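You operate a simulated robot arm through the tools that you are given. There is no shell and no other tool. Be economical: measure what you need, move in short steps, check, and stop when the job is done.

Carry out the task below with a simulated two-armed robot. There is one attempt and no reset: what you move stays moved.

JOB
Pick up the tall prop from the right end of the machine bench with one hand, pass it to the other hand and put it on the checking bench top. Put the yellow hand sponge on the clear middle of the machine bench. Take the green-topped sponge and put it on top of the silica tin. Fetch the glossy white side plate and set it on the belt past the gate. Take the line cylinder and put it on the belt past the gate. Lift the teal bin lid open. Any order will do.

The check looks at the end state, three seconds after you hand in, the way a careful person would. Anything else that was tipped, shoved, dropped, spilled or broken makes it a failure. A push-on lid holds only when it is set on centred and level and pressed home; a screw cap is set on level and turned clockwise until tight.

ROBOT AND FRAMES
Two 7-joint arms with two-finger parallel grippers on one trunk, on a base that drives. Base frame: it is fixed to the floor where the robot stands at the start and does not move with it; the origin is under the middle of the robot, x ahead of it, y to its left, z up. Lengths are in mm, angles in rad, forces in N, time in s.
The left shoulder is at the start at [60, 147, 542], the right one opposite. With the tool pointing down near the work surface each hand reaches from about 100 to 720 mm from the robot's upright axis, wherever it stands, measured 20 degrees to its own side. Places, roughly: belt past the gate [-4100, -400, 800]; checking bench top [-3300, -3100, 900]; clear middle of the machine bench [800, 400, 900]; glossy white side plate (19x19x4 cm) [-3900, -2900, 900]; green-topped sponge (7x5x4 cm) [-3200, -2900, 900]; line cylinder [-4000, -2750, 1000]; silica tin [-6500, -1750, 750]; tall prop (5x5x11 cm) [500, -200, 900]; teal bin lid [-1900, -3200, 300]; yellow hand sponge (6x10x4 cm) [600, -2700, 200]. Payload 3.43 kg a hand.
The TCP of each hand is the grasp point between the finger pads, 30 mm short of the fingertips. In the tool frame z runs along the fingers and y along their closing line. The gripper opens to 94 mm. The fingers are 28 mm wide and 10 mm thick; the gripper's body (50 by 96 mm) begins 55 mm behind the TCP.
Orientation is that of the tool frame in the base frame, as a unit quaternion [w, x, y, z]. With the fingers straight down and closing along the base's y, the tool's x points along the base's -x, its y along +y and its z along -z.

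CONTROLS
- The arms move only by the tool nudge_tool. It takes "left_targets", "right_targets" or both (then of equal length, played together; a hand with none holds still); each is a list of rows, each a list of 7 numbers: the shift along the tool's x, y, z in mm, then the turn, a rotation vector about the tool's x, y, z in rad, then the gripper command, from -1 (shut) to 1 (fully open), values between in proportion. In form: [[x, y, z, ax, ay, az, gripper], ...]. A call has 1 to 10 rows; each row is the pose to reach, as a shift and turn from the pose commanded when the call began, along the tool's axes at that moment. A row lasts 0.2 s, in which the tool goes at most 50 mm and 0.15 rad; a call with a longer step from one row to the next is refused whole, and so is a gripper value outside its range. A pose out of reach is approached as far as the arm can. The call stops where the force on the tool passes 40 N (or 10 N more than at its start, if that is more) or the arm is blocked; 0.2 s more then pass. The fingers move at their own pace (about 72 mm/s each) and stop on an object; they squeeze with about 37 N. The grip force told is the motor's: it shows also when the fingers shut on nothing. Time passes only in rows, and 0.2 s behind the last, so rows that repeat a pose let the fingers close. It gives the time, the measured TCP pose, the force on the tool (base axes), the opening and the grip force at its end, in the units of the frame above (readings bear some noise), with the torque about the TCP (base axes, N m) and any sound that the robot's microphone picked up.
- Cameras (640 x 400 px; columns grow to the right, rows downward): "scene" is now at [62.3, 30.7, 1205.8]; the picture's right is [0.35, -0.94, 0.00], its down [-0.37, -0.14, -0.92] and it looks along [0.86, 0.32, -0.39] (base axes); focal length 270 px, centre (320, 200). "left" rides on the left gripper at [76, -14, -102] in its tool frame; the picture's right is [0.18, 0.98, 0.00], its down [-0.75, 0.14, -0.64] and it looks along [-0.63, 0.12, 0.77] (tool axes); focal length 243 px, centre (320, 200). "right" rides on the right gripper at [76, 14, -102] in its tool frame; the picture's right is [-0.18, 0.98, 0.00], its down [-0.75, -0.14, -0.64] and it looks along [-0.63, -0.12, 0.77] (tool axes); focal length 243 px, centre (320, 200). There is no depth. A picture from a camera that has moved, and an enlarged one, comes with that camera's place and axes in the base frame and with its lens. The place of the scene camera against the robot may be out by one fixed shift of up to 18 mm in any direction.
- capture(camera): a new picture of that camera. The clock stands still meanwhile.
- slide_trunk(by): slides the trunk up (or, below 0, down) by that many mm; the arms and the scene camera ride with it, the base frame stays. It gives what a move gives, with no picture.
- roll_base(legs): drives the robot by 1 to 6 legs, each [ahead, left, turn to the left] in mm, mm and rad, along the robot's own axes; the way and the turn of a leg run together, so that a leg with both is an arc; at most 1500 mm and 3.142 rad a leg. The arms and the cameras ride along, it lands a little off, and it stops where it bumps. It gives what a move gives.
- pan_tilt(pan, tilt): turns the head with the scene camera to pan (to the left, within 1.501 rad either way) and tilt (down, from -0.506 to 1.204), counted from straight ahead of the robot. It gives what a move gives.
- enlarge(camera, box): a new picture of the part [left, top, right, bottom] of that camera's present view, enlarged. The clock stands still meanwhile.
- hand_in(): hands the job in; it is judged then, once.

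Go step by step. Nothing tells you exact positions but the pictures and the camera data: compare them with the known pose of the tool, close in by small moves and look again before you grip or let go. The budget is 186 turns and 158 pictures, counting those below and the enlarged ones. Unless the task says otherwise, let go and move clear before handing in, and close with one line.

The tools are called after "Call:" as a command line: name --argument value ..., lists and objects as JSON in quotes. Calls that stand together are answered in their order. nudge_tool: Moves the arms, as the interface text tells. Its arguments: {"type":"object","properties":{"left_targets":{"type":"array","items":{"type":"array","items":{"type":"number"}}},"right_targets":{"type":"array","items":{"type":"array","items":{"type":"number"}}}},"required":[]} The other tools are called the same way: slide_trunk (by) slides the trunk up or down; roll_base (legs) drives the base; pan_tilt (pan, tilt) turns the head that bears the scene camera; capture (camera) takes a picture; enlarge (camera, box) takes an enlarged picture of a part of a camera's view; hand_in () hands the job in.

At the start:

```text
time_s: 0.0
left_eef_pos: [290.2, 247.6, 998.7]
left_orientation: [0.001, 0.001, 1.0, 0.0]
left_force: [0.1, 0.1, -0.7]
left_ft_torque: [-0.03, 0.02, -0.01]
left_finger_gap: 94.1
left_grasp_force: 0.1
right_eef_pos: [305.3, -63.2, 1000.4]
right_orientation: [0.001, 0.0, 1.0, 0.0]
right_force: [-0.4, 0.5, 0.3]
right_ft_torque: [-0.02, -0.03, -0.03]
right_finger_gap: 94.2
right_grasp_force: 0.1
trunk travel left (down, up): [-249.0, 1.0]
robot x, y, heading: [-0.6, 5.3, -0.0]
head pan, tilt: [0.36, 0.401]
```

scene: 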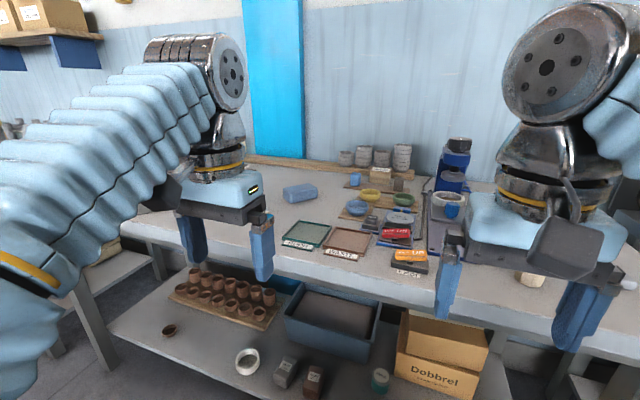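
right: 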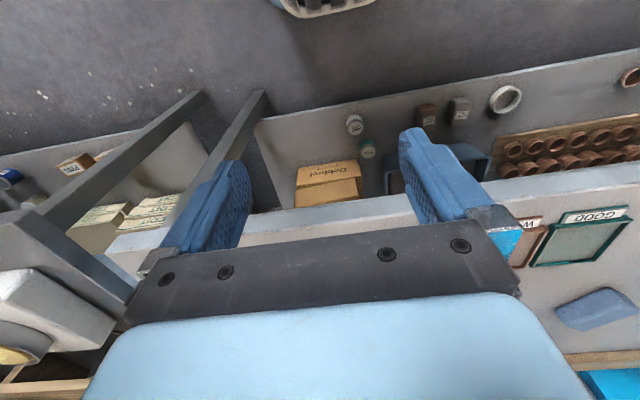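
left: 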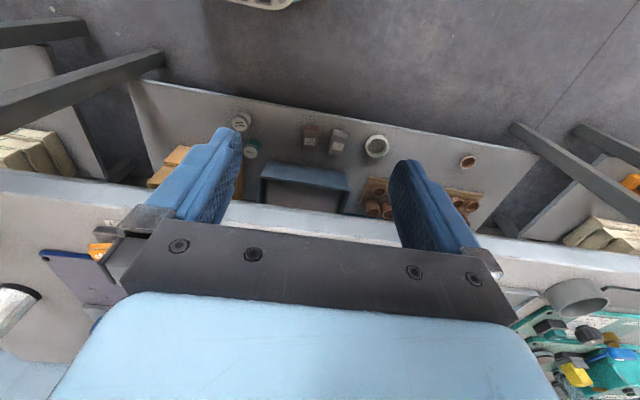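

I see the machine bench ahead, with the hands above it. The tall prop should be near [500,-200,900], so I turn the head to look there.

Call:
pan_tilt --pan -0.4 --tilt 0.6

Call:
capture --camera "scene"

```text
time_s: 1.1
left_eef_pos: [290.2, 247.4, 999.7]
left_orientation: [0.001, 0.001, 1.0, 0.0]
left_force: [0.8, -0.1, -0.1]
left_ft_torque: [0.01, 0.01, 0.03]
left_finger_gap: 93.7
left_grasp_force: 0.0
right_eef_pos: [305.0, -63.6, 999.6]
right_orientation: [0.0, 0.001, 1.0, 0.0]
right_force: [0.3, 0.6, -0.1]
right_ft_torque: [-0.01, 0.0, -0.02]
right_finger_gap: 93.9
right_grasp_force: 0.1
trunk travel left (down, up): [-249.0, 1.0]
robot x, y, heading: [1.2, 2.0, 0.005]
head pan, tilt: [-0.4, 0.6]
```

```text
154 pictures are left
camera scene: at [57.0, -36.2, 1187.9], right [-0.39, -0.92, 0.0], down [-0.52, 0.22, -0.83], along [0.76, -0.32, -0.56], focal length 270 px, centre (320, 200)
```

scene: 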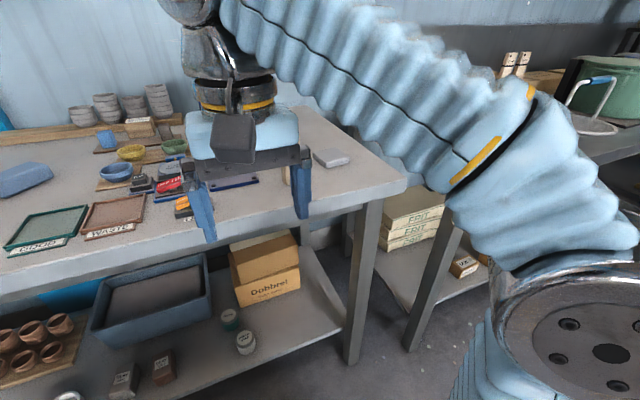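

The prop is hidden behind the right hand. I shift the right hand to the left to uncover it.

Call:
nudge_tool --right_targets '[[0, 45, 0, 0, 0, 0, 1], [0, 90, 0, 0, 0, 0, 1], [0, 130, 0, 0, 0, 0, 1]]'

Call:
capture --camera "scene"

Call:
capture --camera "right"

```text
time_s: 1.9
left_eef_pos: [291.3, 247.0, 999.6]
left_orientation: [0.0, 0.0, 1.0, 0.0]
left_force: [0.1, 0.1, -0.1]
left_ft_torque: [0.02, 0.01, 0.0]
left_finger_gap: 93.8
left_grasp_force: 0.0
right_eef_pos: [305.1, 15.3, 999.0]
right_orientation: [0.005, 0.001, 1.0, 0.002]
right_force: [-0.9, -0.4, 0.3]
right_ft_torque: [0.0, -0.02, 0.02]
right_finger_gap: 94.0
right_grasp_force: 0.1
right hand out of reach, approached as far as the arm can: row 2, 3
trunk travel left (down, up): [-249.0, 1.0]
robot x, y, heading: [-1.8, 1.3, 0.002]
head pan, tilt: [-0.4, 0.6]
```

```text
153 pictures are left
camera scene: at [57.1, -36.3, 1187.8], right [-0.39, -0.92, 0.0], down [-0.52, 0.22, -0.82], along [0.76, -0.32, -0.57], focal length 270 px, centre (320, 200)
```

scene: 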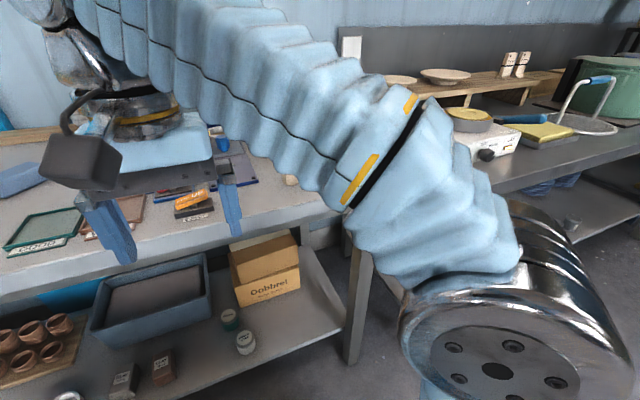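

```text
152 pictures are left
camera right: at [227.1, 30.4, 1101.2], right [0.19, 0.98, 0.01], down [0.75, -0.15, 0.65], along [0.64, -0.11, -0.76], focal length 243 px, centre (320, 200)
```

right: 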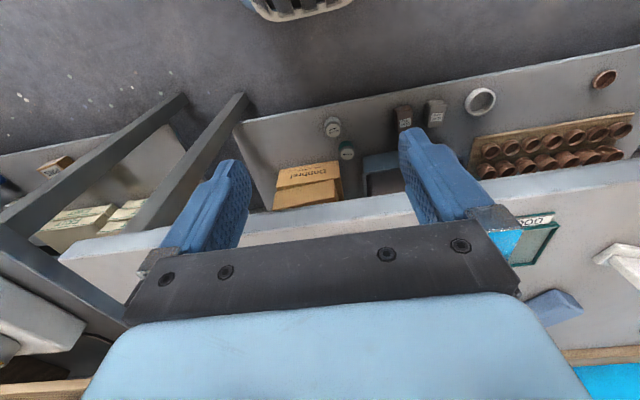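

I move the right hand up and to the right, over the prop's assumed place, so that its own camera sees it.

Call:
nudge_tool --right_targets '[[0, -10, -45, 0, 0, 0, 1], [0, -30, -90, 0, 0, 0, 1], [0, -60, -130, 0, 0, 0, 1], [0, -100, -150, 0, 0, 0, 1], [0, -145, -150, 0, 0, 0, 1], [0, -190, -150, 0, 0, 0, 1], [-40, -215, -150, 0, 0, 0, 1], [-80, -215, -150, 0, 0, 0, 1]]'

Call:
capture --camera "right"

Call:
capture --camera "scene"

```text
time_s: 3.7
left_eef_pos: [291.0, 246.8, 998.7]
left_orientation: [0.0, 0.0, 1.0, 0.001]
left_force: [0.5, -0.4, 0.8]
left_ft_torque: [-0.02, 0.0, 0.01]
left_finger_gap: 94.3
left_grasp_force: 0.0
right_eef_pos: [336.6, -186.9, 1001.0]
right_orientation: [0.006, 0.002, 1.0, 0.005]
right_force: [0.2, 1.1, -0.2]
right_ft_torque: [-0.02, 0.02, 0.0]
right_finger_gap: 94.2
right_grasp_force: 0.1
right hand out of reach, approached as far as the arm can: row 1, 2, 3, 4, 5, 6, 7, 8
trunk travel left (down, up): [-249.0, 1.0]
robot x, y, heading: [0.0, -1.5, -0.003]
head pan, tilt: [-0.4, 0.6]
```

```text
151 pictures are left
camera right: at [258.3, -171.0, 1101.5], right [0.19, 0.98, 0.01], down [0.74, -0.15, 0.65], along [0.64, -0.12, -0.76], focal length 243 px, centre (320, 200)
```

right: 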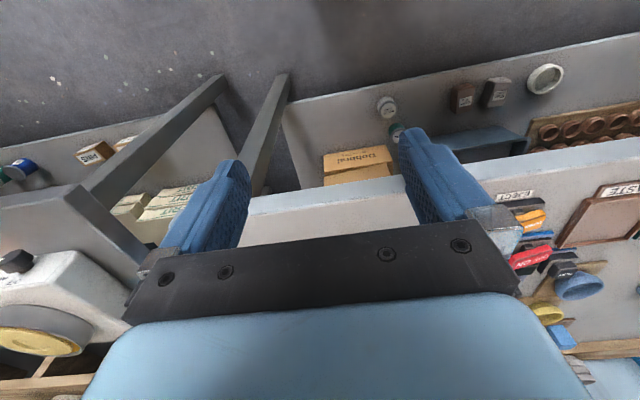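

```text
150 pictures are left
camera scene: at [57.2, -36.0, 1187.8], right [-0.39, -0.92, 0.0], down [-0.52, 0.22, -0.82], along [0.76, -0.32, -0.57], focal length 270 px, centre (320, 200)
```

scene: 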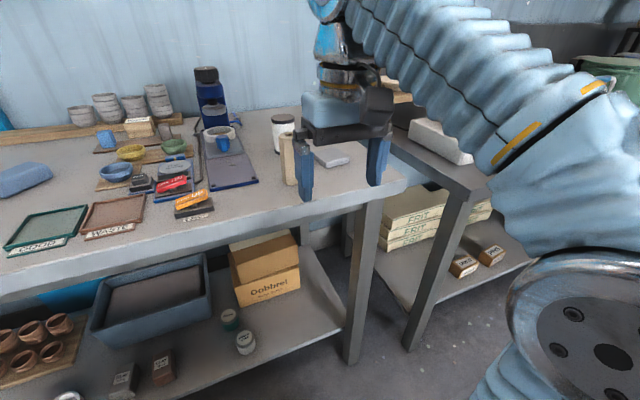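

The prop looks like the wooden post next to the white jar. I enlarge that part.

Call:
enlarge --camera "scene" --box '[180, 60, 420, 230]'

```text
2.35 times, centred on (300, 145) of scene
camera zoom: at [57.2, -36.0, 1187.8], right [-0.39, -0.92, 0.0], down [-0.52, 0.22, -0.82], along [0.76, -0.32, -0.57], focal length 634 px, centre (367, 329)
```

zoom: 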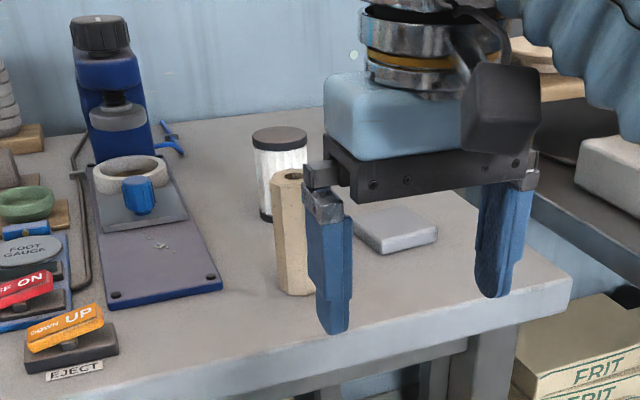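

I judge the prop's base to be near [530,-170] with its top at about z 1000. I advance part way at z about 975, level with its upper half, then look.

Call:
nudge_tool --right_targets '[[0, 5, 15, 0, 0, 0, 1], [-40, 12, 25, 0, 0, 0, 1], [-80, 12, 25, 0, 0, 0, 1]]'

Call:
capture --camera "right"

Call:
enlarge --camera "scene" --box '[180, 60, 420, 230]'

```text
time_s: 4.5
left_eef_pos: [290.3, 246.7, 998.9]
left_orientation: [0.0, 0.0, 1.0, 0.0]
left_force: [-0.8, 0.9, 0.1]
left_ft_torque: [-0.01, -0.03, -0.03]
left_finger_gap: 94.1
left_grasp_force: 0.1
right_eef_pos: [418.7, -171.2, 975.1]
right_orientation: [0.001, -0.001, 1.0, 0.0]
right_force: [-0.3, -0.1, 0.5]
right_ft_torque: [0.01, -0.03, 0.0]
right_finger_gap: 94.1
right_grasp_force: 0.1
trunk travel left (down, up): [-249.0, 1.0]
robot x, y, heading: [3.6, 1.7, -0.001]
head pan, tilt: [-0.4, 0.6]
```

```text
148 pictures are left
camera right: at [341.7, -154.9, 1076.9], right [0.18, 0.98, 0.0], down [0.75, -0.14, 0.64], along [0.63, -0.12, -0.77], focal length 243 px, centre (320, 200)
```

right: 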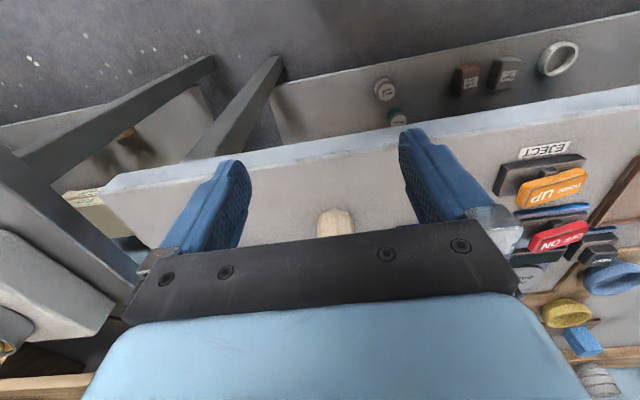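

```text
2.35 times, centred on (300, 145) of scene
camera zoom: at [56.8, -36.3, 1187.8], right [-0.39, -0.92, 0.0], down [-0.52, 0.22, -0.83], along [0.76, -0.32, -0.56], focal length 634 px, centre (367, 329)
```

zoom: 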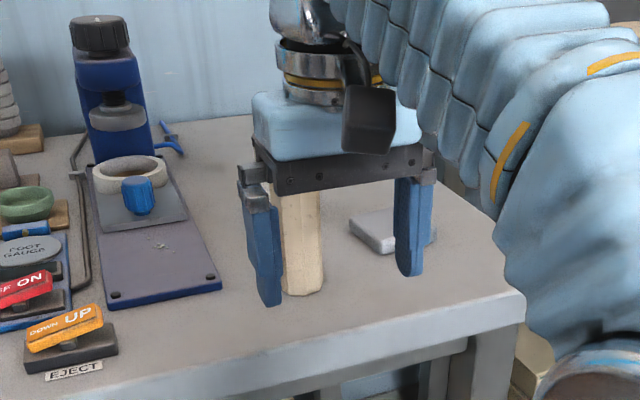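

The prop's front face is near x 504 and y -172, standing on a bench at about z 898. The hand is centred on it, so I move ahead to x 529 and look before closing.

Call:
nudge_tool --right_targets '[[-40, 0, 0, 0, 0, 0, 1], [-80, 0, 0, 0, 0, 0, 1], [-108, 0, 0, 0, 0, 0, 1]]'

Call:
capture --camera "right"

Call:
enlarge --camera "scene" --box '[180, 60, 420, 230]'

```text
time_s: 5.3
left_eef_pos: [290.5, 247.6, 999.3]
left_orientation: [0.0, -0.001, 1.0, 0.0]
left_force: [-0.3, -0.1, 0.4]
left_ft_torque: [-0.01, 0.01, 0.01]
left_finger_gap: 93.9
left_grasp_force: 0.1
right_eef_pos: [469.1, -170.2, 972.3]
right_orientation: [0.002, 0.0, 1.0, 0.0]
right_force: [-0.3, 0.2, -0.5]
right_ft_torque: [0.02, 0.0, 0.0]
right_finger_gap: 94.0
right_grasp_force: 0.1
right hand out of reach, approached as far as the arm can: row 2, 3
trunk travel left (down, up): [-249.0, 1.0]
robot x, y, heading: [2.5, -0.4, -0.002]
head pan, tilt: [-0.4, 0.6]
```

```text
146 pictures are left
camera right: at [392.1, -155.6, 1074.7], right [0.18, 0.98, 0.0], down [0.75, -0.14, 0.64], along [0.63, -0.12, -0.77], focal length 243 px, centre (320, 200)
```

right: 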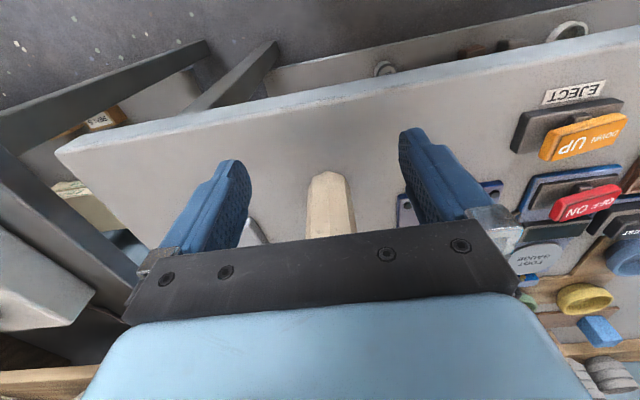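

```text
2.35 times, centred on (300, 145) of scene
camera zoom: at [56.9, -36.3, 1187.9], right [-0.39, -0.92, 0.0], down [-0.52, 0.22, -0.83], along [0.76, -0.32, -0.56], focal length 634 px, centre (367, 329)
```

zoom: 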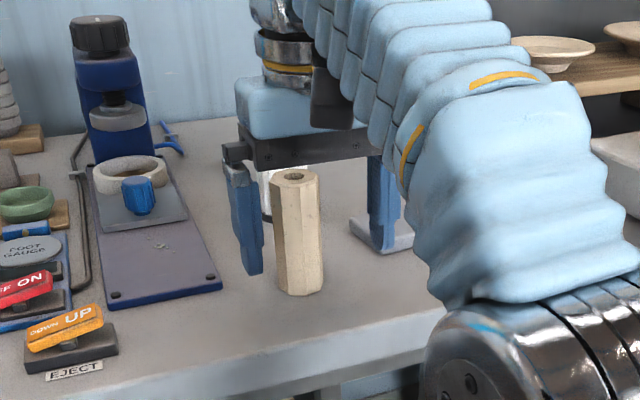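

The arm is at its reach limit here, so I lower the hand a little and roll the base forward so the fingers straddle the prop.

Call:
nudge_tool --right_targets '[[0, 0, 12, 0, 0, 0, 1]]'

Call:
roll_base --legs '[[60, 0, 0]]'

Call:
capture --camera "right"

Call:
enlarge --camera "scene" --box '[180, 60, 420, 230]'

```text
time_s: 5.7
left_eef_pos: [290.2, 247.0, 999.9]
left_orientation: [-0.001, 0.001, 1.0, 0.0]
left_force: [-0.7, -0.1, 0.5]
left_ft_torque: [-0.01, 0.0, -0.02]
left_finger_gap: 94.0
left_grasp_force: 0.1
right_eef_pos: [469.2, -171.1, 961.4]
right_orientation: [-0.001, 0.0, 1.0, 0.0]
right_force: [0.1, -0.6, -0.5]
right_ft_torque: [-0.02, -0.01, -0.02]
right_finger_gap: 93.7
right_grasp_force: 0.1
trunk travel left (down, up): [-249.0, 1.0]
robot x, y, heading: [-1.9, 0.2, 0.003]
head pan, tilt: [-0.4, 0.6]
```

```text
time_s: 6.7
left_eef_pos: [351.3, 247.0, 1000.4]
left_orientation: [0.0, 0.0, 1.0, 0.0]
left_force: [-0.3, 0.8, 0.3]
left_ft_torque: [-0.02, -0.04, -0.02]
left_finger_gap: 94.0
left_grasp_force: 0.1
right_eef_pos: [528.9, -171.3, 960.5]
right_orientation: [0.0, 0.0, 1.0, 0.001]
right_force: [0.4, -1.0, -0.3]
right_ft_torque: [0.01, -0.02, 0.03]
right_finger_gap: 94.1
right_grasp_force: 0.0
trunk travel left (down, up): [-249.0, 1.0]
robot x, y, heading: [60.2, 1.4, 0.002]
head pan, tilt: [-0.4, 0.6]
```

```text
144 pictures are left
camera right: at [451.8, -155.5, 1063.0], right [0.18, 0.98, 0.0], down [0.75, -0.14, 0.64], along [0.63, -0.12, -0.77], focal length 243 px, centre (320, 200)
```

right: 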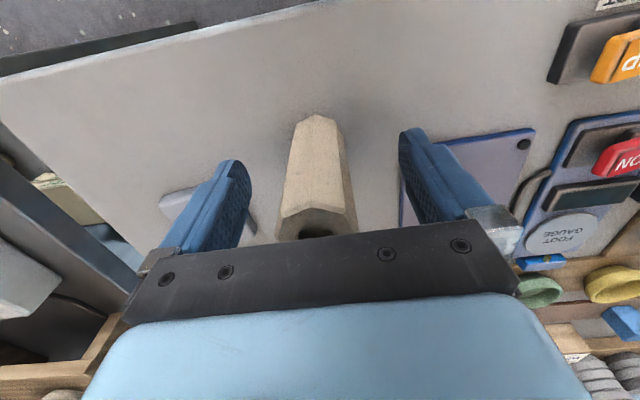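

```text
2.35 times, centred on (300, 145) of scene
camera zoom: at [117.5, -36.3, 1187.9], right [-0.39, -0.92, 0.0], down [-0.52, 0.22, -0.83], along [0.76, -0.32, -0.56], focal length 634 px, centre (367, 329)
```

zoom: 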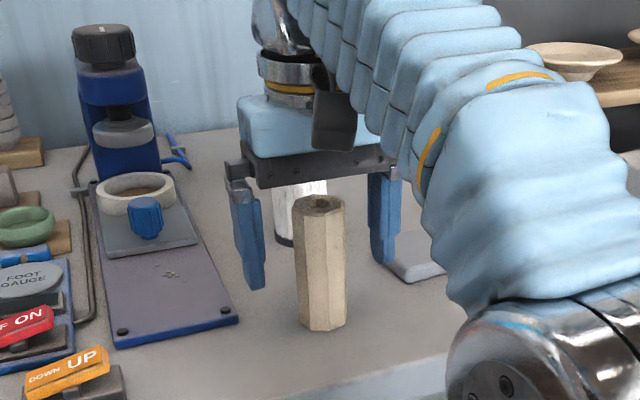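

The prop is between the fingers, its centre about 13 mm further ahead and its top near z 990. I move onto its centre and close.

Call:
nudge_tool --right_targets '[[-13, 1, -5, 0, 0, 0, 1], [-13, 1, -5, 0, 0, 0, -1], [-13, 1, -5, 0, 0, 0, -1], [-13, 1, -5, 0, 0, 0, -1], [-13, 1, -5, 0, 0, 0, -1]]'

Call:
capture --camera "right"

```text
time_s: 7.9
left_eef_pos: [351.6, 246.8, 998.8]
left_orientation: [0.001, 0.0, 1.0, 0.001]
left_force: [0.3, -0.1, 0.9]
left_ft_torque: [0.04, 0.03, -0.03]
left_finger_gap: 94.0
left_grasp_force: 0.0
right_eef_pos: [542.4, -170.2, 965.2]
right_orientation: [0.0, 0.0, 1.0, 0.001]
right_force: [1.4, -1.6, 1.4]
right_ft_torque: [-0.18, -0.08, 0.02]
right_finger_gap: 41.1
right_grasp_force: 36.7
trunk travel left (down, up): [-249.0, 1.0]
robot x, y, heading: [58.6, -1.9, 0.0]
head pan, tilt: [-0.4, 0.6]
```

```text
142 pictures are left
camera right: at [465.7, -154.3, 1067.7], right [0.18, 0.98, 0.0], down [0.75, -0.14, 0.64], along [0.63, -0.12, -0.77], focal length 243 px, centre (320, 200)
```

right: 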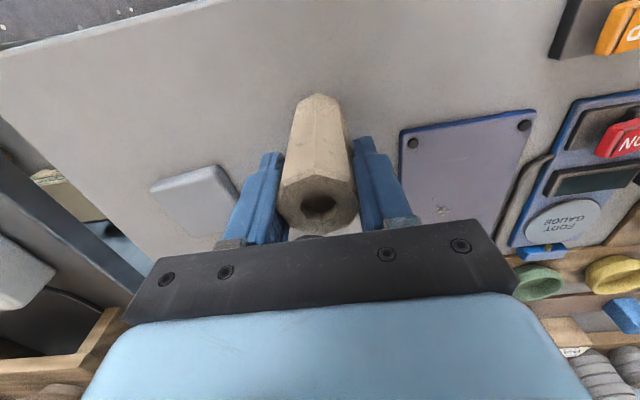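

The prop is gripped with a 41 mm gap. I lift it slightly and draw it back and up in a diagonal, off the bench top.

Call:
nudge_tool --right_targets '[[0, 0, -6, 0, 0, 0, -1], [10, 0, -10, 0, 0, 0, -1], [40, 0, -15, 0, 0, 0, -1], [80, 0, -20, 0, 0, 0, -1], [120, 0, -26, 0, 0, 0, -1]]'

Call:
roll_base --legs '[[-450, 0, 0]]'

Call:
capture --camera "scene"

```text
time_s: 9.1
left_eef_pos: [351.5, 246.6, 999.9]
left_orientation: [-0.001, 0.0, 1.0, 0.0]
left_force: [0.5, 0.9, -0.1]
left_ft_torque: [0.01, 0.01, -0.01]
left_finger_gap: 93.9
left_grasp_force: 0.1
right_eef_pos: [421.7, -168.4, 990.5]
right_orientation: [0.0, 0.0, 1.0, 0.0]
right_force: [0.3, 0.2, -3.6]
right_ft_torque: [-0.02, 0.02, 0.01]
right_finger_gap: 41.0
right_grasp_force: 36.6
right hand out of reach, approached as far as the arm can: row 1, 2
trunk travel left (down, up): [-249.0, 1.0]
robot x, y, heading: [61.8, -3.5, 0.002]
head pan, tilt: [-0.4, 0.6]
```

```text
time_s: 11.8
left_eef_pos: [-98.4, 246.7, 999.7]
left_orientation: [-0.001, 0.0, 1.0, 0.0]
left_force: [0.2, -0.1, -0.3]
left_ft_torque: [-0.03, 0.03, 0.01]
left_finger_gap: 94.0
left_grasp_force: 0.1
right_eef_pos: [-27.1, -169.1, 991.0]
right_orientation: [0.0, 0.0, 1.0, -0.001]
right_force: [-0.3, -0.5, -1.2]
right_ft_torque: [0.04, 0.0, 0.02]
right_finger_gap: 41.1
right_grasp_force: 37.3
trunk travel left (down, up): [-249.0, 1.0]
robot x, y, heading: [-390.1, 3.5, 0.0]
head pan, tilt: [-0.4, 0.6]
```

```text
141 pictures are left
camera scene: at [-331.7, -36.4, 1187.8], right [-0.39, -0.92, 0.0], down [-0.52, 0.22, -0.82], along [0.76, -0.32, -0.57], focal length 270 px, centre (320, 200)
```

scene: 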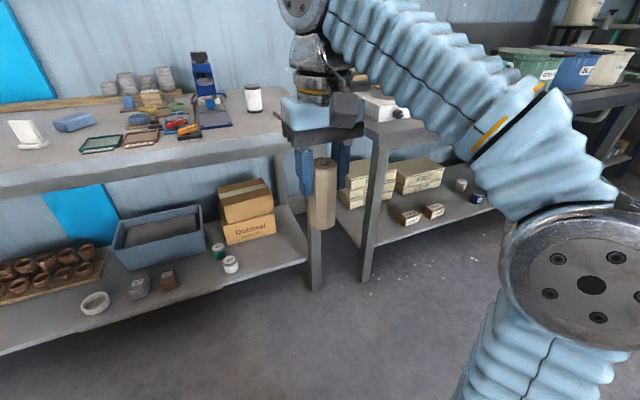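

The prop is held in free space. For the handover I turn the left hand so it points to the right, with its camera on top, and lower both hands.

Call:
nudge_tool --left_targets '[[0, 10, 10, 0, 0, -0.15, 1], [0, 20, 20, 0, 0, -0.3, 1], [0, 30, 30, 0, 0, -0.45, 1], [0, 40, 40, 0, 0, -0.6, 1], [0, 50, 50, 0, 0, -0.75, 1], [0, 60, 60, 0, 0, -0.9, 1], [0, 70, 70, 0, 0, -1.05, 1], [0, 80, 80, 0, 0, -1.2, 1], [0, 80, 90, 0, 0, -1.35, 1], [0, 80, 100, 0, 0, -1.5, 1]]' --right_targets '[[0, 10, 10, 0, 0, 0, -1], [0, 20, 20, 0, 0, 0, -1], [0, 30, 30, 0, 0, 0, -1], [0, 40, 40, 0, 0, 0, -1], [0, 50, 50, 0, 0, 0, -1], [0, 60, 60, 0, 0, 0, -1], [0, 70, 70, 0, 0, 0, -1], [0, 80, 70, 0, 0, 0, -1], [0, 80, 70, 0, 0, 0, -1], [0, 80, 70, 0, 0, 0, -1]]'

Call:
pan_tilt --pan 0.1 --tilt 0.7

Call:
capture --camera "scene"

```text
time_s: 14.0
left_eef_pos: [-96.8, 327.1, 899.8]
left_orientation: [0.0, -0.682, 0.731, 0.0]
left_force: [0.1, 0.5, -0.3]
left_ft_torque: [0.02, 0.04, -0.02]
left_finger_gap: 93.9
left_grasp_force: 0.1
right_eef_pos: [-28.8, -87.1, 921.5]
right_orientation: [0.0, 0.0, 1.0, 0.0]
right_force: [0.2, 0.7, -2.0]
right_ft_torque: [0.0, -0.04, -0.02]
right_finger_gap: 40.9
right_grasp_force: 36.9
trunk travel left (down, up): [-249.0, 1.0]
robot x, y, heading: [-389.6, 2.0, -0.001]
head pan, tilt: [-0.4, 0.6]
```

```text
time_s: 14.9
left_eef_pos: [-98.7, 324.8, 900.2]
left_orientation: [0.0, -0.681, 0.732, 0.0]
left_force: [0.2, 0.1, -0.7]
left_ft_torque: [0.03, 0.0, 0.03]
left_finger_gap: 94.0
left_grasp_force: 0.0
right_eef_pos: [-26.7, -88.7, 921.9]
right_orientation: [0.0, 0.0, 1.0, 0.0]
right_force: [0.5, -0.1, -3.8]
right_ft_torque: [0.0, 0.0, 0.01]
right_finger_gap: 40.9
right_grasp_force: 37.4
trunk travel left (down, up): [-249.0, 1.0]
robot x, y, heading: [-390.6, 0.2, 0.001]
head pan, tilt: [0.099, 0.7]
```

```text
140 pictures are left
camera scene: at [-328.7, 6.4, 1179.2], right [0.1, -1.0, 0.0], down [-0.64, -0.06, -0.76], along [0.76, 0.08, -0.64], focal length 270 px, centre (320, 200)
```

scene: 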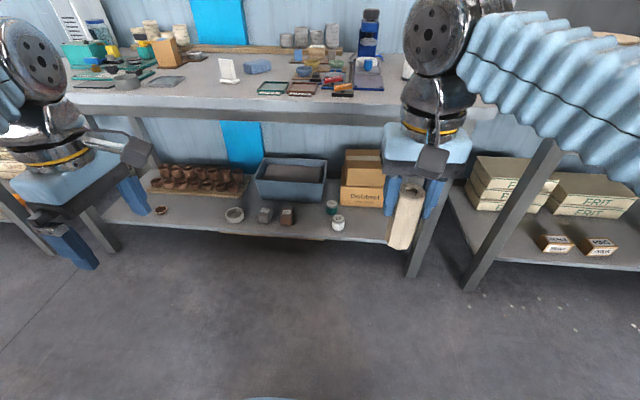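

The yaw worked. Next I tilt the left hand so its fingers point toward the right hand.

Call:
nudge_tool --left_targets '[[0, 0, 0, 0, 0.15, 0, 1], [0, 0, 0, 0, 0.3, 0, 1], [0, 0, 0, 0, 0.45, 0, 1], [0, 0, 0, 0, 0.6, 0, 1], [0, 0, 0, 0, 0.75, 0, 1], [0, 0, 0, 0, 0.9, 0, 1], [0, 0, 0, 0, 1.05, 0, 1], [0, 0, 0, 0, 1.15, 0, 1]]'

Call:
capture --camera "scene"

Call:
capture --camera "left"

```text
time_s: 16.7
left_eef_pos: [-97.1, 326.3, 899.4]
left_orientation: [-0.398, -0.571, 0.615, -0.371]
left_force: [-0.1, 0.6, 0.3]
left_ft_torque: [0.0, -0.01, 0.03]
left_finger_gap: 94.2
left_grasp_force: 0.0
right_eef_pos: [-27.4, -88.0, 921.1]
right_orientation: [-0.001, 0.0, 1.0, -0.001]
right_force: [0.0, -0.4, -2.2]
right_ft_torque: [-0.01, -0.02, -0.01]
right_finger_gap: 40.9
right_grasp_force: 37.2
trunk travel left (down, up): [-249.0, 1.0]
robot x, y, heading: [-392.5, -1.5, -0.001]
head pan, tilt: [0.099, 0.7]
```

```text
139 pictures are left
camera scene: at [-328.7, 6.5, 1179.2], right [0.1, -0.99, 0.0], down [-0.64, -0.06, -0.76], along [0.76, 0.08, -0.64], focal length 270 px, centre (320, 200)
```

scene: 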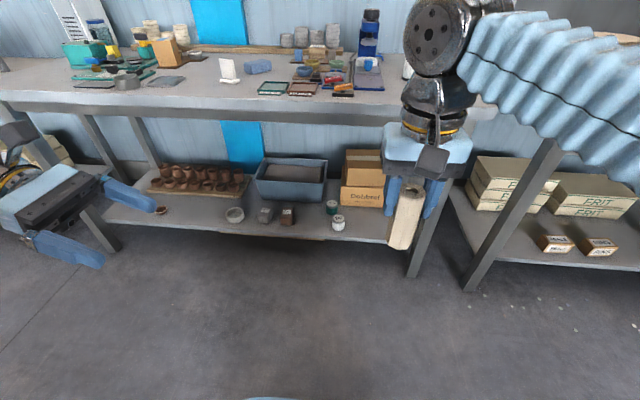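

```text
138 pictures are left
camera left: at [-80.0, 387.5, 1010.3], right [-0.99, -0.01, 0.17], down [-0.08, 0.9, -0.43], along [-0.15, -0.43, -0.89], focal length 243 px, centre (320, 200)
```

left: 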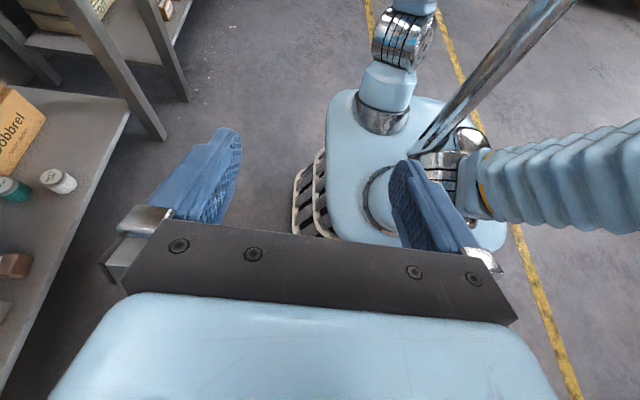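

The left hand now points right. Before gripping I check the prop's cross-section in the right hand camera, to pick which faces the left hand should hold.

Call:
enlarge --camera "right" --box '[220, 60, 420, 260]'

```text
2.00 times, centred on (320, 160) of right
camera zoom: at [-104.6, -72.8, 1023.4], right [0.18, 0.98, 0.0], down [0.75, -0.14, 0.64], along [0.63, -0.12, -0.77], focal length 485 px, centre (320, 280)
```

zoom: 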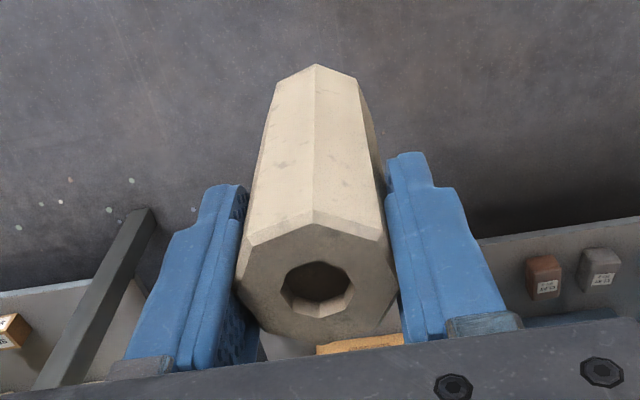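

The prop is octagonal, so a grip across x holds as well as the one across y. I bring the left hand near, levelling it a little further.

Call:
nudge_tool --left_targets '[[12, -15, 39, 0, 0.04, 0, 1], [24, -29, 78, 0, 0.08, 0, 1], [36, -44, 118, 0, 0.12, 0, 1], [48, -59, 157, 0, 0.16, 0, 1], [60, -73, 196, 0, 0.2, 0, 1], [72, -88, 235, 0, 0.25, 0, 1]]'

Call:
capture --camera "scene"

Call:
capture --camera "left"

```text
time_s: 18.1
left_eef_pos: [-28.3, 75.1, 868.8]
left_orientation: [-0.471, -0.521, 0.56, -0.439]
left_force: [-0.5, -0.5, -0.5]
left_ft_torque: [0.01, 0.02, 0.02]
left_finger_gap: 94.0
left_grasp_force: 0.0
right_eef_pos: [-27.7, -88.1, 920.2]
right_orientation: [0.001, 0.0, 1.0, 0.0]
right_force: [0.1, -0.6, -2.3]
right_ft_torque: [-0.02, -0.01, 0.03]
right_finger_gap: 40.8
right_grasp_force: 37.1
trunk travel left (down, up): [-249.0, 1.0]
robot x, y, heading: [-388.6, 0.7, -0.0]
head pan, tilt: [0.099, 0.7]
```

```text
136 pictures are left
camera scene: at [-328.8, 6.7, 1179.2], right [0.1, -0.99, 0.0], down [-0.64, -0.06, -0.76], along [0.76, 0.08, -0.64], focal length 270 px, centre (320, 200)
```

scene: 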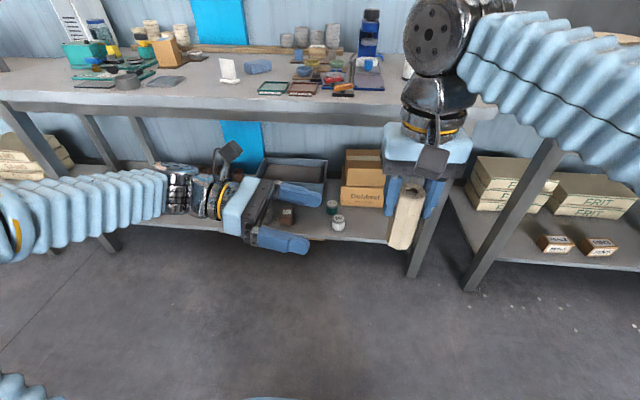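

```text
135 pictures are left
camera left: at [-8.3, 162.2, 960.3], right [-0.98, 0.04, 0.18], down [-0.09, 0.77, -0.63], along [-0.16, -0.64, -0.75], focal length 243 px, centre (320, 200)
```

left: 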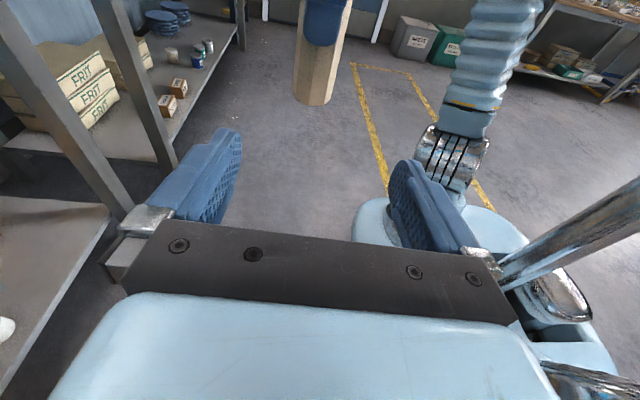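

The prop's lower end shows at about z 843, as expected. I bring the left fingers around it, still open.

Call:
nudge_tool --left_targets '[[8, -3, 39, 0, 0, 0, 1], [16, -6, 78, 0, 0, 0, 1], [23, -9, 117, 0, 0, 0, 1], [30, -12, 154, 0, 0, 0, 1]]'

Call:
capture --camera "scene"

Call:
capture --camera "left"

```text
time_s: 19.1
left_eef_pos: [-24.2, -80.1, 874.0]
left_orientation: [-0.471, -0.522, 0.56, -0.439]
left_force: [0.5, 0.4, 0.2]
left_ft_torque: [-0.02, 0.0, 0.01]
left_finger_gap: 94.1
left_grasp_force: 0.1
right_eef_pos: [-28.1, -87.1, 921.0]
right_orientation: [-0.001, -0.001, 1.0, 0.0]
right_force: [0.0, 0.8, -2.4]
right_ft_torque: [-0.07, -0.03, 0.0]
right_finger_gap: 40.9
right_grasp_force: 36.7
trunk travel left (down, up): [-249.0, 1.0]
robot x, y, heading: [-390.7, -0.3, -0.002]
head pan, tilt: [0.099, 0.7]
```

```text
134 pictures are left
camera scene: at [-328.7, 6.6, 1179.2], right [0.1, -0.99, 0.0], down [-0.64, -0.06, -0.76], along [0.76, 0.08, -0.64], focal length 270 px, centre (320, 200)
```

scene: 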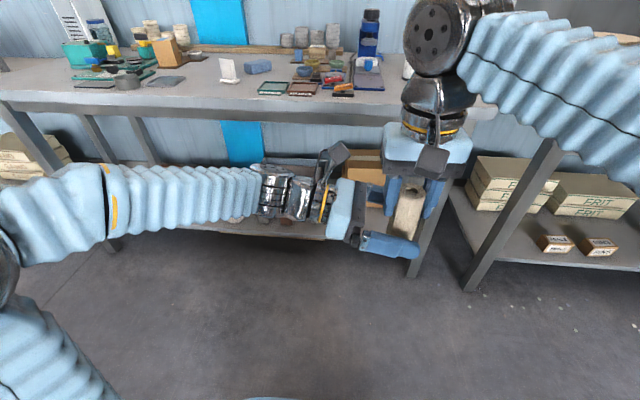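

```text
133 pictures are left
camera left: at [-4.7, 6.4, 965.0], right [-0.98, 0.04, 0.18], down [-0.09, 0.77, -0.63], along [-0.16, -0.64, -0.75], focal length 243 px, centre (320, 200)
```

left: 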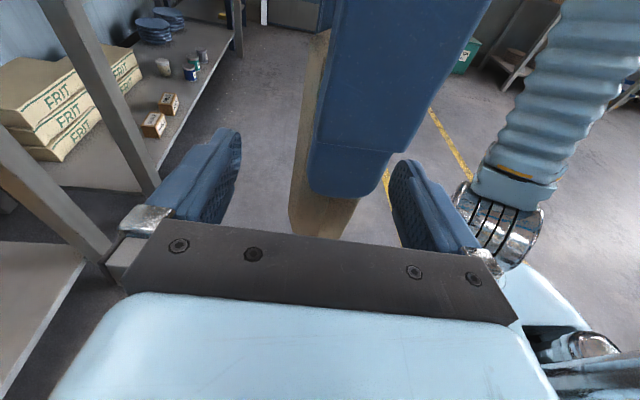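

The left fingers straddle the lower half of the prop with nothing touching. I centre by 3 mm and close the left hand while the right holds.

Call:
nudge_tool --left_targets '[[0, 3, 0, 0, 0, 0, 1], [0, 3, 0, 0, 0, 0, -1], [0, 3, 0, 0, 0, 0, -1], [0, 3, 0, 0, 0, 0, -1], [0, 3, 0, 0, 0, 0, -1]]'

Call:
capture --camera "left"

```text
time_s: 20.3
left_eef_pos: [-28.0, -79.5, 872.2]
left_orientation: [-0.472, -0.52, 0.561, -0.438]
left_force: [-14.4, 4.5, 0.0]
left_ft_torque: [-0.5, -0.42, -0.27]
left_finger_gap: 41.6
left_grasp_force: 37.7
right_eef_pos: [-26.5, -88.6, 921.6]
right_orientation: [0.001, 0.002, 1.0, 0.001]
right_force: [14.5, -4.5, -1.6]
right_ft_torque: [0.25, -0.29, 0.12]
right_finger_gap: 40.8
right_grasp_force: 37.0
trunk travel left (down, up): [-249.0, 1.0]
robot x, y, heading: [-387.4, 0.5, 0.002]
head pan, tilt: [0.099, 0.7]
```

```text
132 pictures are left
camera left: at [-9.2, 6.9, 965.1], right [-0.98, 0.04, 0.18], down [-0.08, 0.77, -0.63], along [-0.16, -0.64, -0.75], focal length 243 px, centre (320, 200)
```

left: 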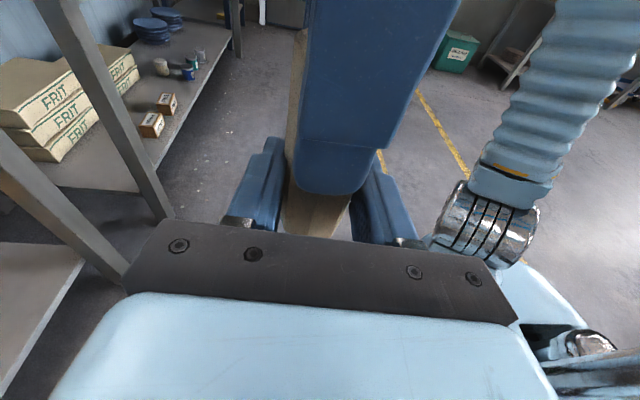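

Both hands hold it. I open the right hand and raise it clear.

Call:
nudge_tool --right_targets '[[0, 0, 0, 0, 0, 0, 1], [0, 0, 0, 0, 0, 0, 1], [0, 0, 0, 0, 0, 0, 1], [0, -3, -25, 0, 0, 0, 1], [0, -3, -50, 0, 0, 0, 1], [0, -3, -75, 0, 0, 0, 1]]' --left_targets '[[0, 0, 0, 0, 0, 0, -1], [0, 0, 0, 0, 0, 0, -1], [0, 0, 0, 0, 0, 0, -1], [0, 0, 0, 0, 0, 0, -1], [0, 0, 0, 0, 0, 0, -1], [0, 0, 0, 0, 0, 0, -1]]'

Call:
capture --camera "scene"

Call:
capture --camera "left"

```text
time_s: 21.7
left_eef_pos: [-29.0, -79.1, 872.8]
left_orientation: [-0.471, -0.521, 0.56, -0.439]
left_force: [-0.3, 0.1, 0.5]
left_ft_torque: [0.0, 0.0, 0.0]
left_finger_gap: 41.7
left_grasp_force: 36.8
right_eef_pos: [-27.6, -91.6, 989.8]
right_orientation: [-0.002, -0.001, 1.0, -0.001]
right_force: [0.1, 0.5, 0.6]
right_ft_torque: [0.0, -0.02, 0.02]
right_finger_gap: 94.1
right_grasp_force: 0.0
right hand out of reach, approached as far as the arm can: row 6
trunk travel left (down, up): [-249.0, 1.0]
robot x, y, heading: [-384.9, -1.8, -0.0]
head pan, tilt: [0.099, 0.7]
```

```text
131 pictures are left
camera scene: at [-328.9, 6.7, 1179.2], right [0.1, -0.99, 0.0], down [-0.64, -0.06, -0.76], along [0.76, 0.08, -0.64], focal length 270 px, centre (320, 200)
```

scene: 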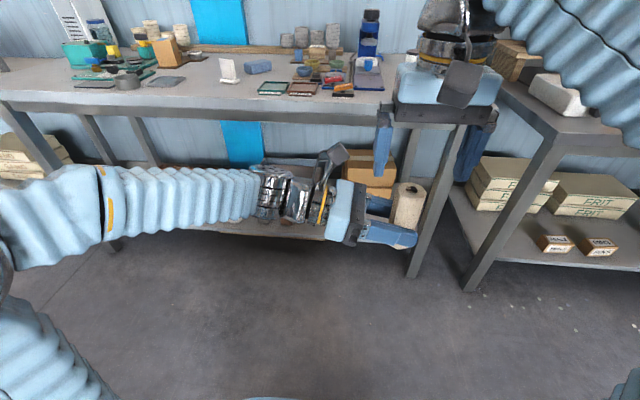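

```text
130 pictures are left
camera left: at [-8.6, 7.5, 965.1], right [-0.98, 0.04, 0.18], down [-0.09, 0.77, -0.63], along [-0.16, -0.64, -0.75], focal length 243 px, centre (320, 200)
```

left: 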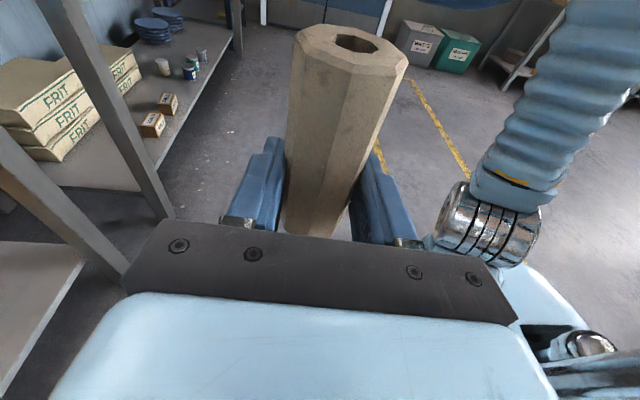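

The left hand holds the prop upright. I draw the right hand aside, back up, turn toward the checking bench in the far corner, and look.

Call:
nudge_tool --right_targets '[[0, -45, 0, 0, 0, 0, 1], [0, -90, 20, 0, 0, 0, 1], [20, -130, 40, 0, 0, 0, 1], [40, -150, 60, 0, 0, 0, 1]]'

Call:
roll_base --legs '[[-200, 0, 0], [0, 0, -1.2], [0, 0, -1.12]]'

Call:
pan_tilt --pan 0 --tilt 0.25

Call:
capture --camera "scene"

```text
time_s: 22.7
left_eef_pos: [-27.3, -80.0, 872.9]
left_orientation: [-0.471, -0.521, 0.56, -0.439]
left_force: [0.9, 0.2, 0.1]
left_ft_torque: [-0.01, 0.03, -0.01]
left_finger_gap: 41.4
left_grasp_force: 37.1
right_eef_pos: [-68.4, -239.8, 936.5]
right_orientation: [0.0, 0.0, 1.0, 0.0]
right_force: [0.7, 0.0, -1.0]
right_ft_torque: [-0.05, 0.01, -0.03]
right_finger_gap: 94.0
right_grasp_force: 0.0
trunk travel left (down, up): [-249.0, 1.0]
robot x, y, heading: [-390.0, 2.3, 0.001]
head pan, tilt: [0.099, 0.7]
```

```text
time_s: 30.2
left_eef_pos: [-905.9, -199.3, 872.9]
left_orientation: [-0.586, 0.318, 0.696, 0.267]
left_force: [0.4, 0.1, -0.6]
left_ft_torque: [-0.02, 0.02, 0.02]
left_finger_gap: 41.2
left_grasp_force: 36.9
right_eef_pos: [-989.2, -57.9, 935.0]
right_orientation: [0.0, 0.924, 0.383, 0.0]
right_force: [0.2, 0.3, 0.0]
right_ft_torque: [-0.02, 0.02, -0.01]
right_finger_gap: 94.1
right_grasp_force: 0.0
trunk travel left (down, up): [-249.0, 1.0]
robot x, y, heading: [-592.1, -1.2, -2.362]
head pan, tilt: [0.099, 0.7]
```

```text
time_s: 31.1
left_eef_pos: [-905.9, -199.8, 873.0]
left_orientation: [-0.586, 0.318, 0.696, 0.267]
left_force: [-0.1, 0.0, 0.7]
left_ft_torque: [0.01, 0.0, 0.03]
left_finger_gap: 40.8
left_grasp_force: 37.1
right_eef_pos: [-990.5, -57.4, 935.0]
right_orientation: [0.0, 0.925, 0.381, 0.0]
right_force: [0.5, -1.1, 0.2]
right_ft_torque: [0.05, 0.05, -0.02]
right_finger_gap: 94.1
right_grasp_force: 0.1
trunk travel left (down, up): [-249.0, 1.0]
robot x, y, heading: [-597.4, -1.2, -2.357]
head pan, tilt: [0.0, 0.25]
```

```text
129 pictures are left
camera scene: at [-633.6, -47.2, 1220.0], right [-0.71, 0.71, 0.0], down [0.18, 0.18, -0.97], along [-0.69, -0.68, -0.25], focal length 270 px, centre (320, 200)
```

scene: 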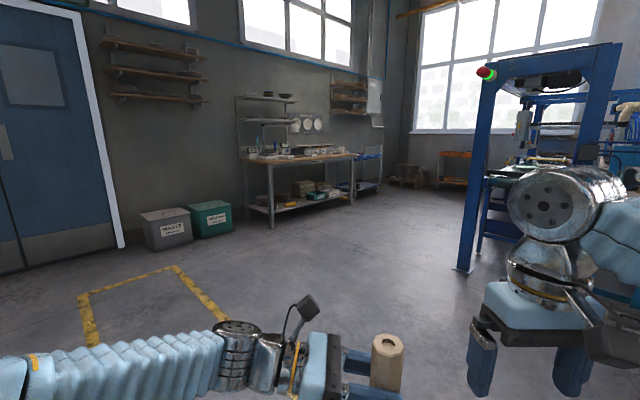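

The checking bench stands along the back wall, the teal bin sits to its left, and the belt gate is on the right. I drive to a stand-off in front of the bench and face it.

Call:
roll_base --legs '[[0, 0, -0.147], [1500, 0, 0], [1500, 0, 0], [360, 0, 0], [0, 0, 0.933]]'

Call:
pan_tilt --pan 0 --tilt 0.35

Call:
capture --camera "scene"

```text
time_s: 50.5
left_eef_pos: [-3362.1, -2370.1, 873.0]
left_orientation: [-0.644, 0.021, 0.765, 0.017]
left_force: [-0.7, 0.2, 0.4]
left_ft_torque: [0.04, -0.02, -0.02]
left_finger_gap: 38.5
left_grasp_force: 36.6
right_eef_pos: [-3524.0, -2331.7, 936.1]
right_orientation: [0.001, 0.701, 0.713, 0.0]
right_force: [-0.2, 0.8, 0.4]
right_ft_torque: [0.01, 0.0, -0.01]
right_finger_gap: 93.9
right_grasp_force: 0.0
trunk travel left (down, up): [-249.0, 1.0]
robot x, y, heading: [-3290.1, -2005.3, -1.558]
head pan, tilt: [0.0, 0.25]
```

```text
time_s: 51.2
left_eef_pos: [-3362.9, -2368.9, 871.9]
left_orientation: [-0.644, 0.021, 0.765, 0.017]
left_force: [0.6, -1.2, 0.1]
left_ft_torque: [0.0, -0.01, -0.02]
left_finger_gap: 38.5
left_grasp_force: 37.3
right_eef_pos: [-3524.0, -2332.4, 936.2]
right_orientation: [0.0, 0.701, 0.713, 0.0]
right_force: [-0.3, 0.2, -0.3]
right_ft_torque: [-0.02, -0.01, -0.01]
right_finger_gap: 94.0
right_grasp_force: 0.1
trunk travel left (down, up): [-249.0, 1.0]
robot x, y, heading: [-3294.8, -2009.3, -1.549]
head pan, tilt: [0.0, 0.351]
```

```text
128 pictures are left
camera scene: at [-3283.1, -2073.2, 1210.6], right [-1.0, -0.02, 0.0], down [-0.01, 0.34, -0.94], along [0.02, -0.94, -0.34], focal length 270 px, centre (320, 200)
```

scene: 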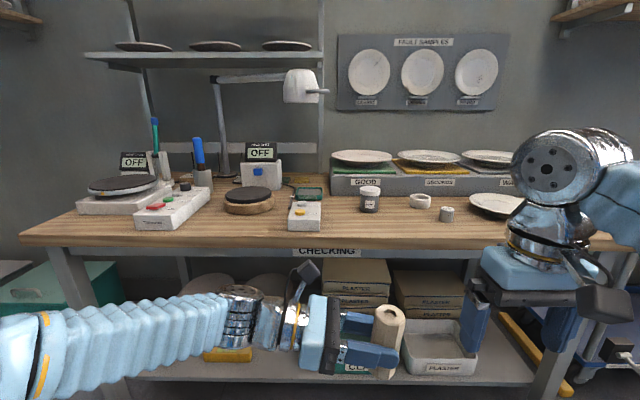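

The checking bench has a clear patch at the front near x -3480. To keep the left wrist off the bench when placing, I turn the hand about the vertical to point more forward, and raise it.

Call:
nudge_tool --left_targets '[[15, 0, -2, 0.147, 0, -0.025, -1], [30, 0, -5, 0.294, 0, -0.05, -1], [45, 0, -7, 0.441, 0, -0.076, -1], [60, 0, -10, 0.588, 0, -0.1, -1], [75, 0, -12, 0.735, 0, -0.127, -1], [90, 0, -15, 0.882, 0, -0.152, -1]]'

Call:
enlarge --camera "scene" --box '[220, 140, 540, 340]'

```text
time_s: 52.6
left_eef_pos: [-3364.0, -2370.9, 964.1]
left_orientation: [-0.586, -0.313, 0.699, -0.264]
left_force: [0.3, -0.4, -2.1]
left_ft_torque: [0.05, -0.02, 0.0]
left_finger_gap: 38.2
left_grasp_force: 36.9
right_eef_pos: [-3523.7, -2331.8, 935.1]
right_orientation: [0.0, 0.701, 0.713, 0.0]
right_force: [-0.2, 0.0, 0.5]
right_ft_torque: [0.03, 0.0, 0.01]
right_finger_gap: 94.0
right_grasp_force: 0.0
trunk travel left (down, up): [-249.0, 1.0]
robot x, y, heading: [-3291.3, -2009.3, -1.553]
head pan, tilt: [0.0, 0.351]
```

```text
2.00 times, centred on (380, 240) of scene
camera zoom: at [-3283.0, -2073.4, 1210.6], right [-1.0, -0.02, 0.0], down [-0.01, 0.34, -0.94], along [0.01, -0.94, -0.34], focal length 539 px, centre (200, 120)
```

zoom: 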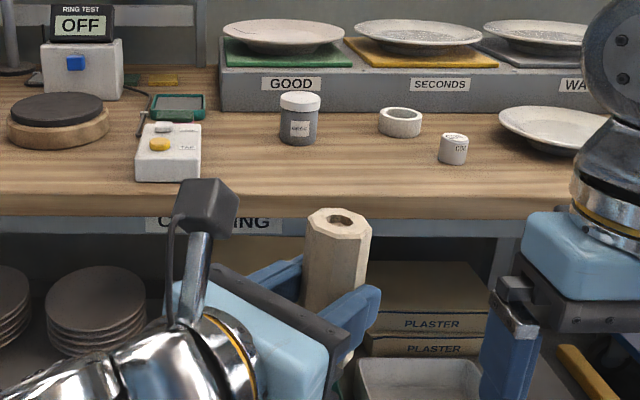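

The left hand can hold that pose. I raise the right hand for safety, then roll closer, with the prop still short of the bench edge, and look again.

Call:
nudge_tool --right_targets '[[20, 0, -40, 0, 0, 0, 1], [40, 0, -55, 0, 0, 0, 1]]'

Call:
roll_base --legs '[[230, -95, 0]]'

Call:
pan_tilt --pan -0.1 --tilt 0.6

Call:
capture --camera "left"

Call:
capture --camera "scene"

```text
time_s: 53.2
left_eef_pos: [-3365.3, -2372.2, 963.8]
left_orientation: [-0.587, -0.312, 0.699, -0.263]
left_force: [-1.6, -1.8, -3.3]
left_ft_torque: [0.02, -0.02, -0.01]
left_finger_gap: 38.2
left_grasp_force: 36.9
right_eef_pos: [-3529.6, -2299.1, 984.6]
right_orientation: [0.009, 0.7, 0.714, 0.003]
right_force: [-1.4, -1.5, -0.7]
right_ft_torque: [0.13, -0.2, 0.02]
right_finger_gap: 94.1
right_grasp_force: 0.0
right hand out of reach, approached as far as the arm can: row 2
trunk travel left (down, up): [-249.0, 1.0]
robot x, y, heading: [-3288.7, -2010.0, -1.56]
head pan, tilt: [0.0, 0.351]
```

```text
time_s: 55.1
left_eef_pos: [-3456.4, -2605.6, 964.0]
left_orientation: [-0.588, -0.311, 0.698, -0.263]
left_force: [-0.6, 0.0, -3.1]
left_ft_torque: [-0.02, -0.03, 0.03]
left_finger_gap: 38.3
left_grasp_force: 37.4
right_eef_pos: [-3622.2, -2535.0, 984.7]
right_orientation: [0.008, 0.703, 0.712, 0.002]
right_force: [0.6, 0.4, -0.2]
right_ft_torque: [-0.02, 0.0, 0.0]
right_finger_gap: 93.9
right_grasp_force: 0.0
trunk travel left (down, up): [-249.0, 1.0]
robot x, y, heading: [-3384.3, -2240.3, -1.56]
head pan, tilt: [0.0, 0.351]
```

```text
time_s: 55.8
left_eef_pos: [-3456.3, -2605.5, 964.6]
left_orientation: [-0.588, -0.312, 0.698, -0.263]
left_force: [0.1, 0.9, -2.3]
left_ft_torque: [0.05, 0.01, 0.01]
left_finger_gap: 38.2
left_grasp_force: 37.1
right_eef_pos: [-3623.4, -2533.7, 985.2]
right_orientation: [0.009, 0.703, 0.711, 0.002]
right_force: [0.4, 0.5, -0.1]
right_ft_torque: [-0.03, -0.01, 0.02]
right_finger_gap: 93.9
right_grasp_force: 0.1
trunk travel left (down, up): [-249.0, 1.0]
robot x, y, heading: [-3380.6, -2243.9, -1.556]
head pan, tilt: [-0.099, 0.6]
```

```text
126 pictures are left
camera left: at [-3387.9, -2550.4, 1055.5], right [-0.75, 0.63, 0.18], down [0.4, 0.66, -0.63], along [-0.52, -0.4, -0.75], focal length 243 px, centre (320, 200)
```

left: 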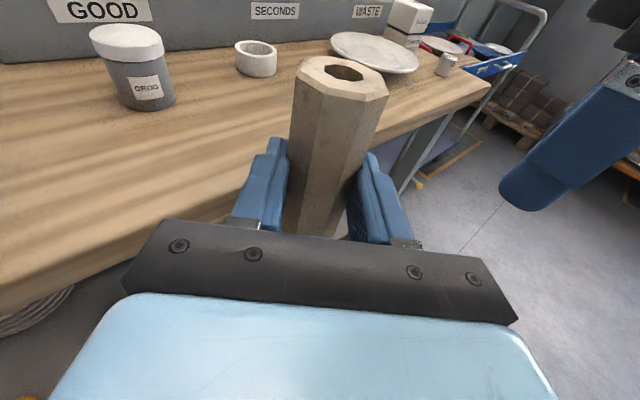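

```text
125 pictures are left
camera scene: at [-3384.8, -2304.3, 1187.9], right [-1.0, 0.08, 0.0], down [0.05, 0.56, -0.83], along [-0.07, -0.82, -0.56], focal length 270 px, centre (320, 200)
```

scene: 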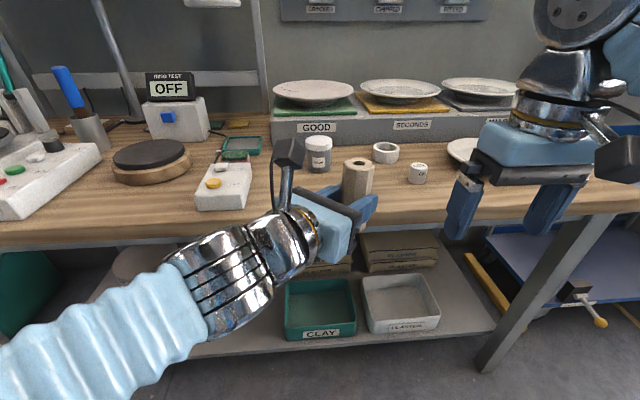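

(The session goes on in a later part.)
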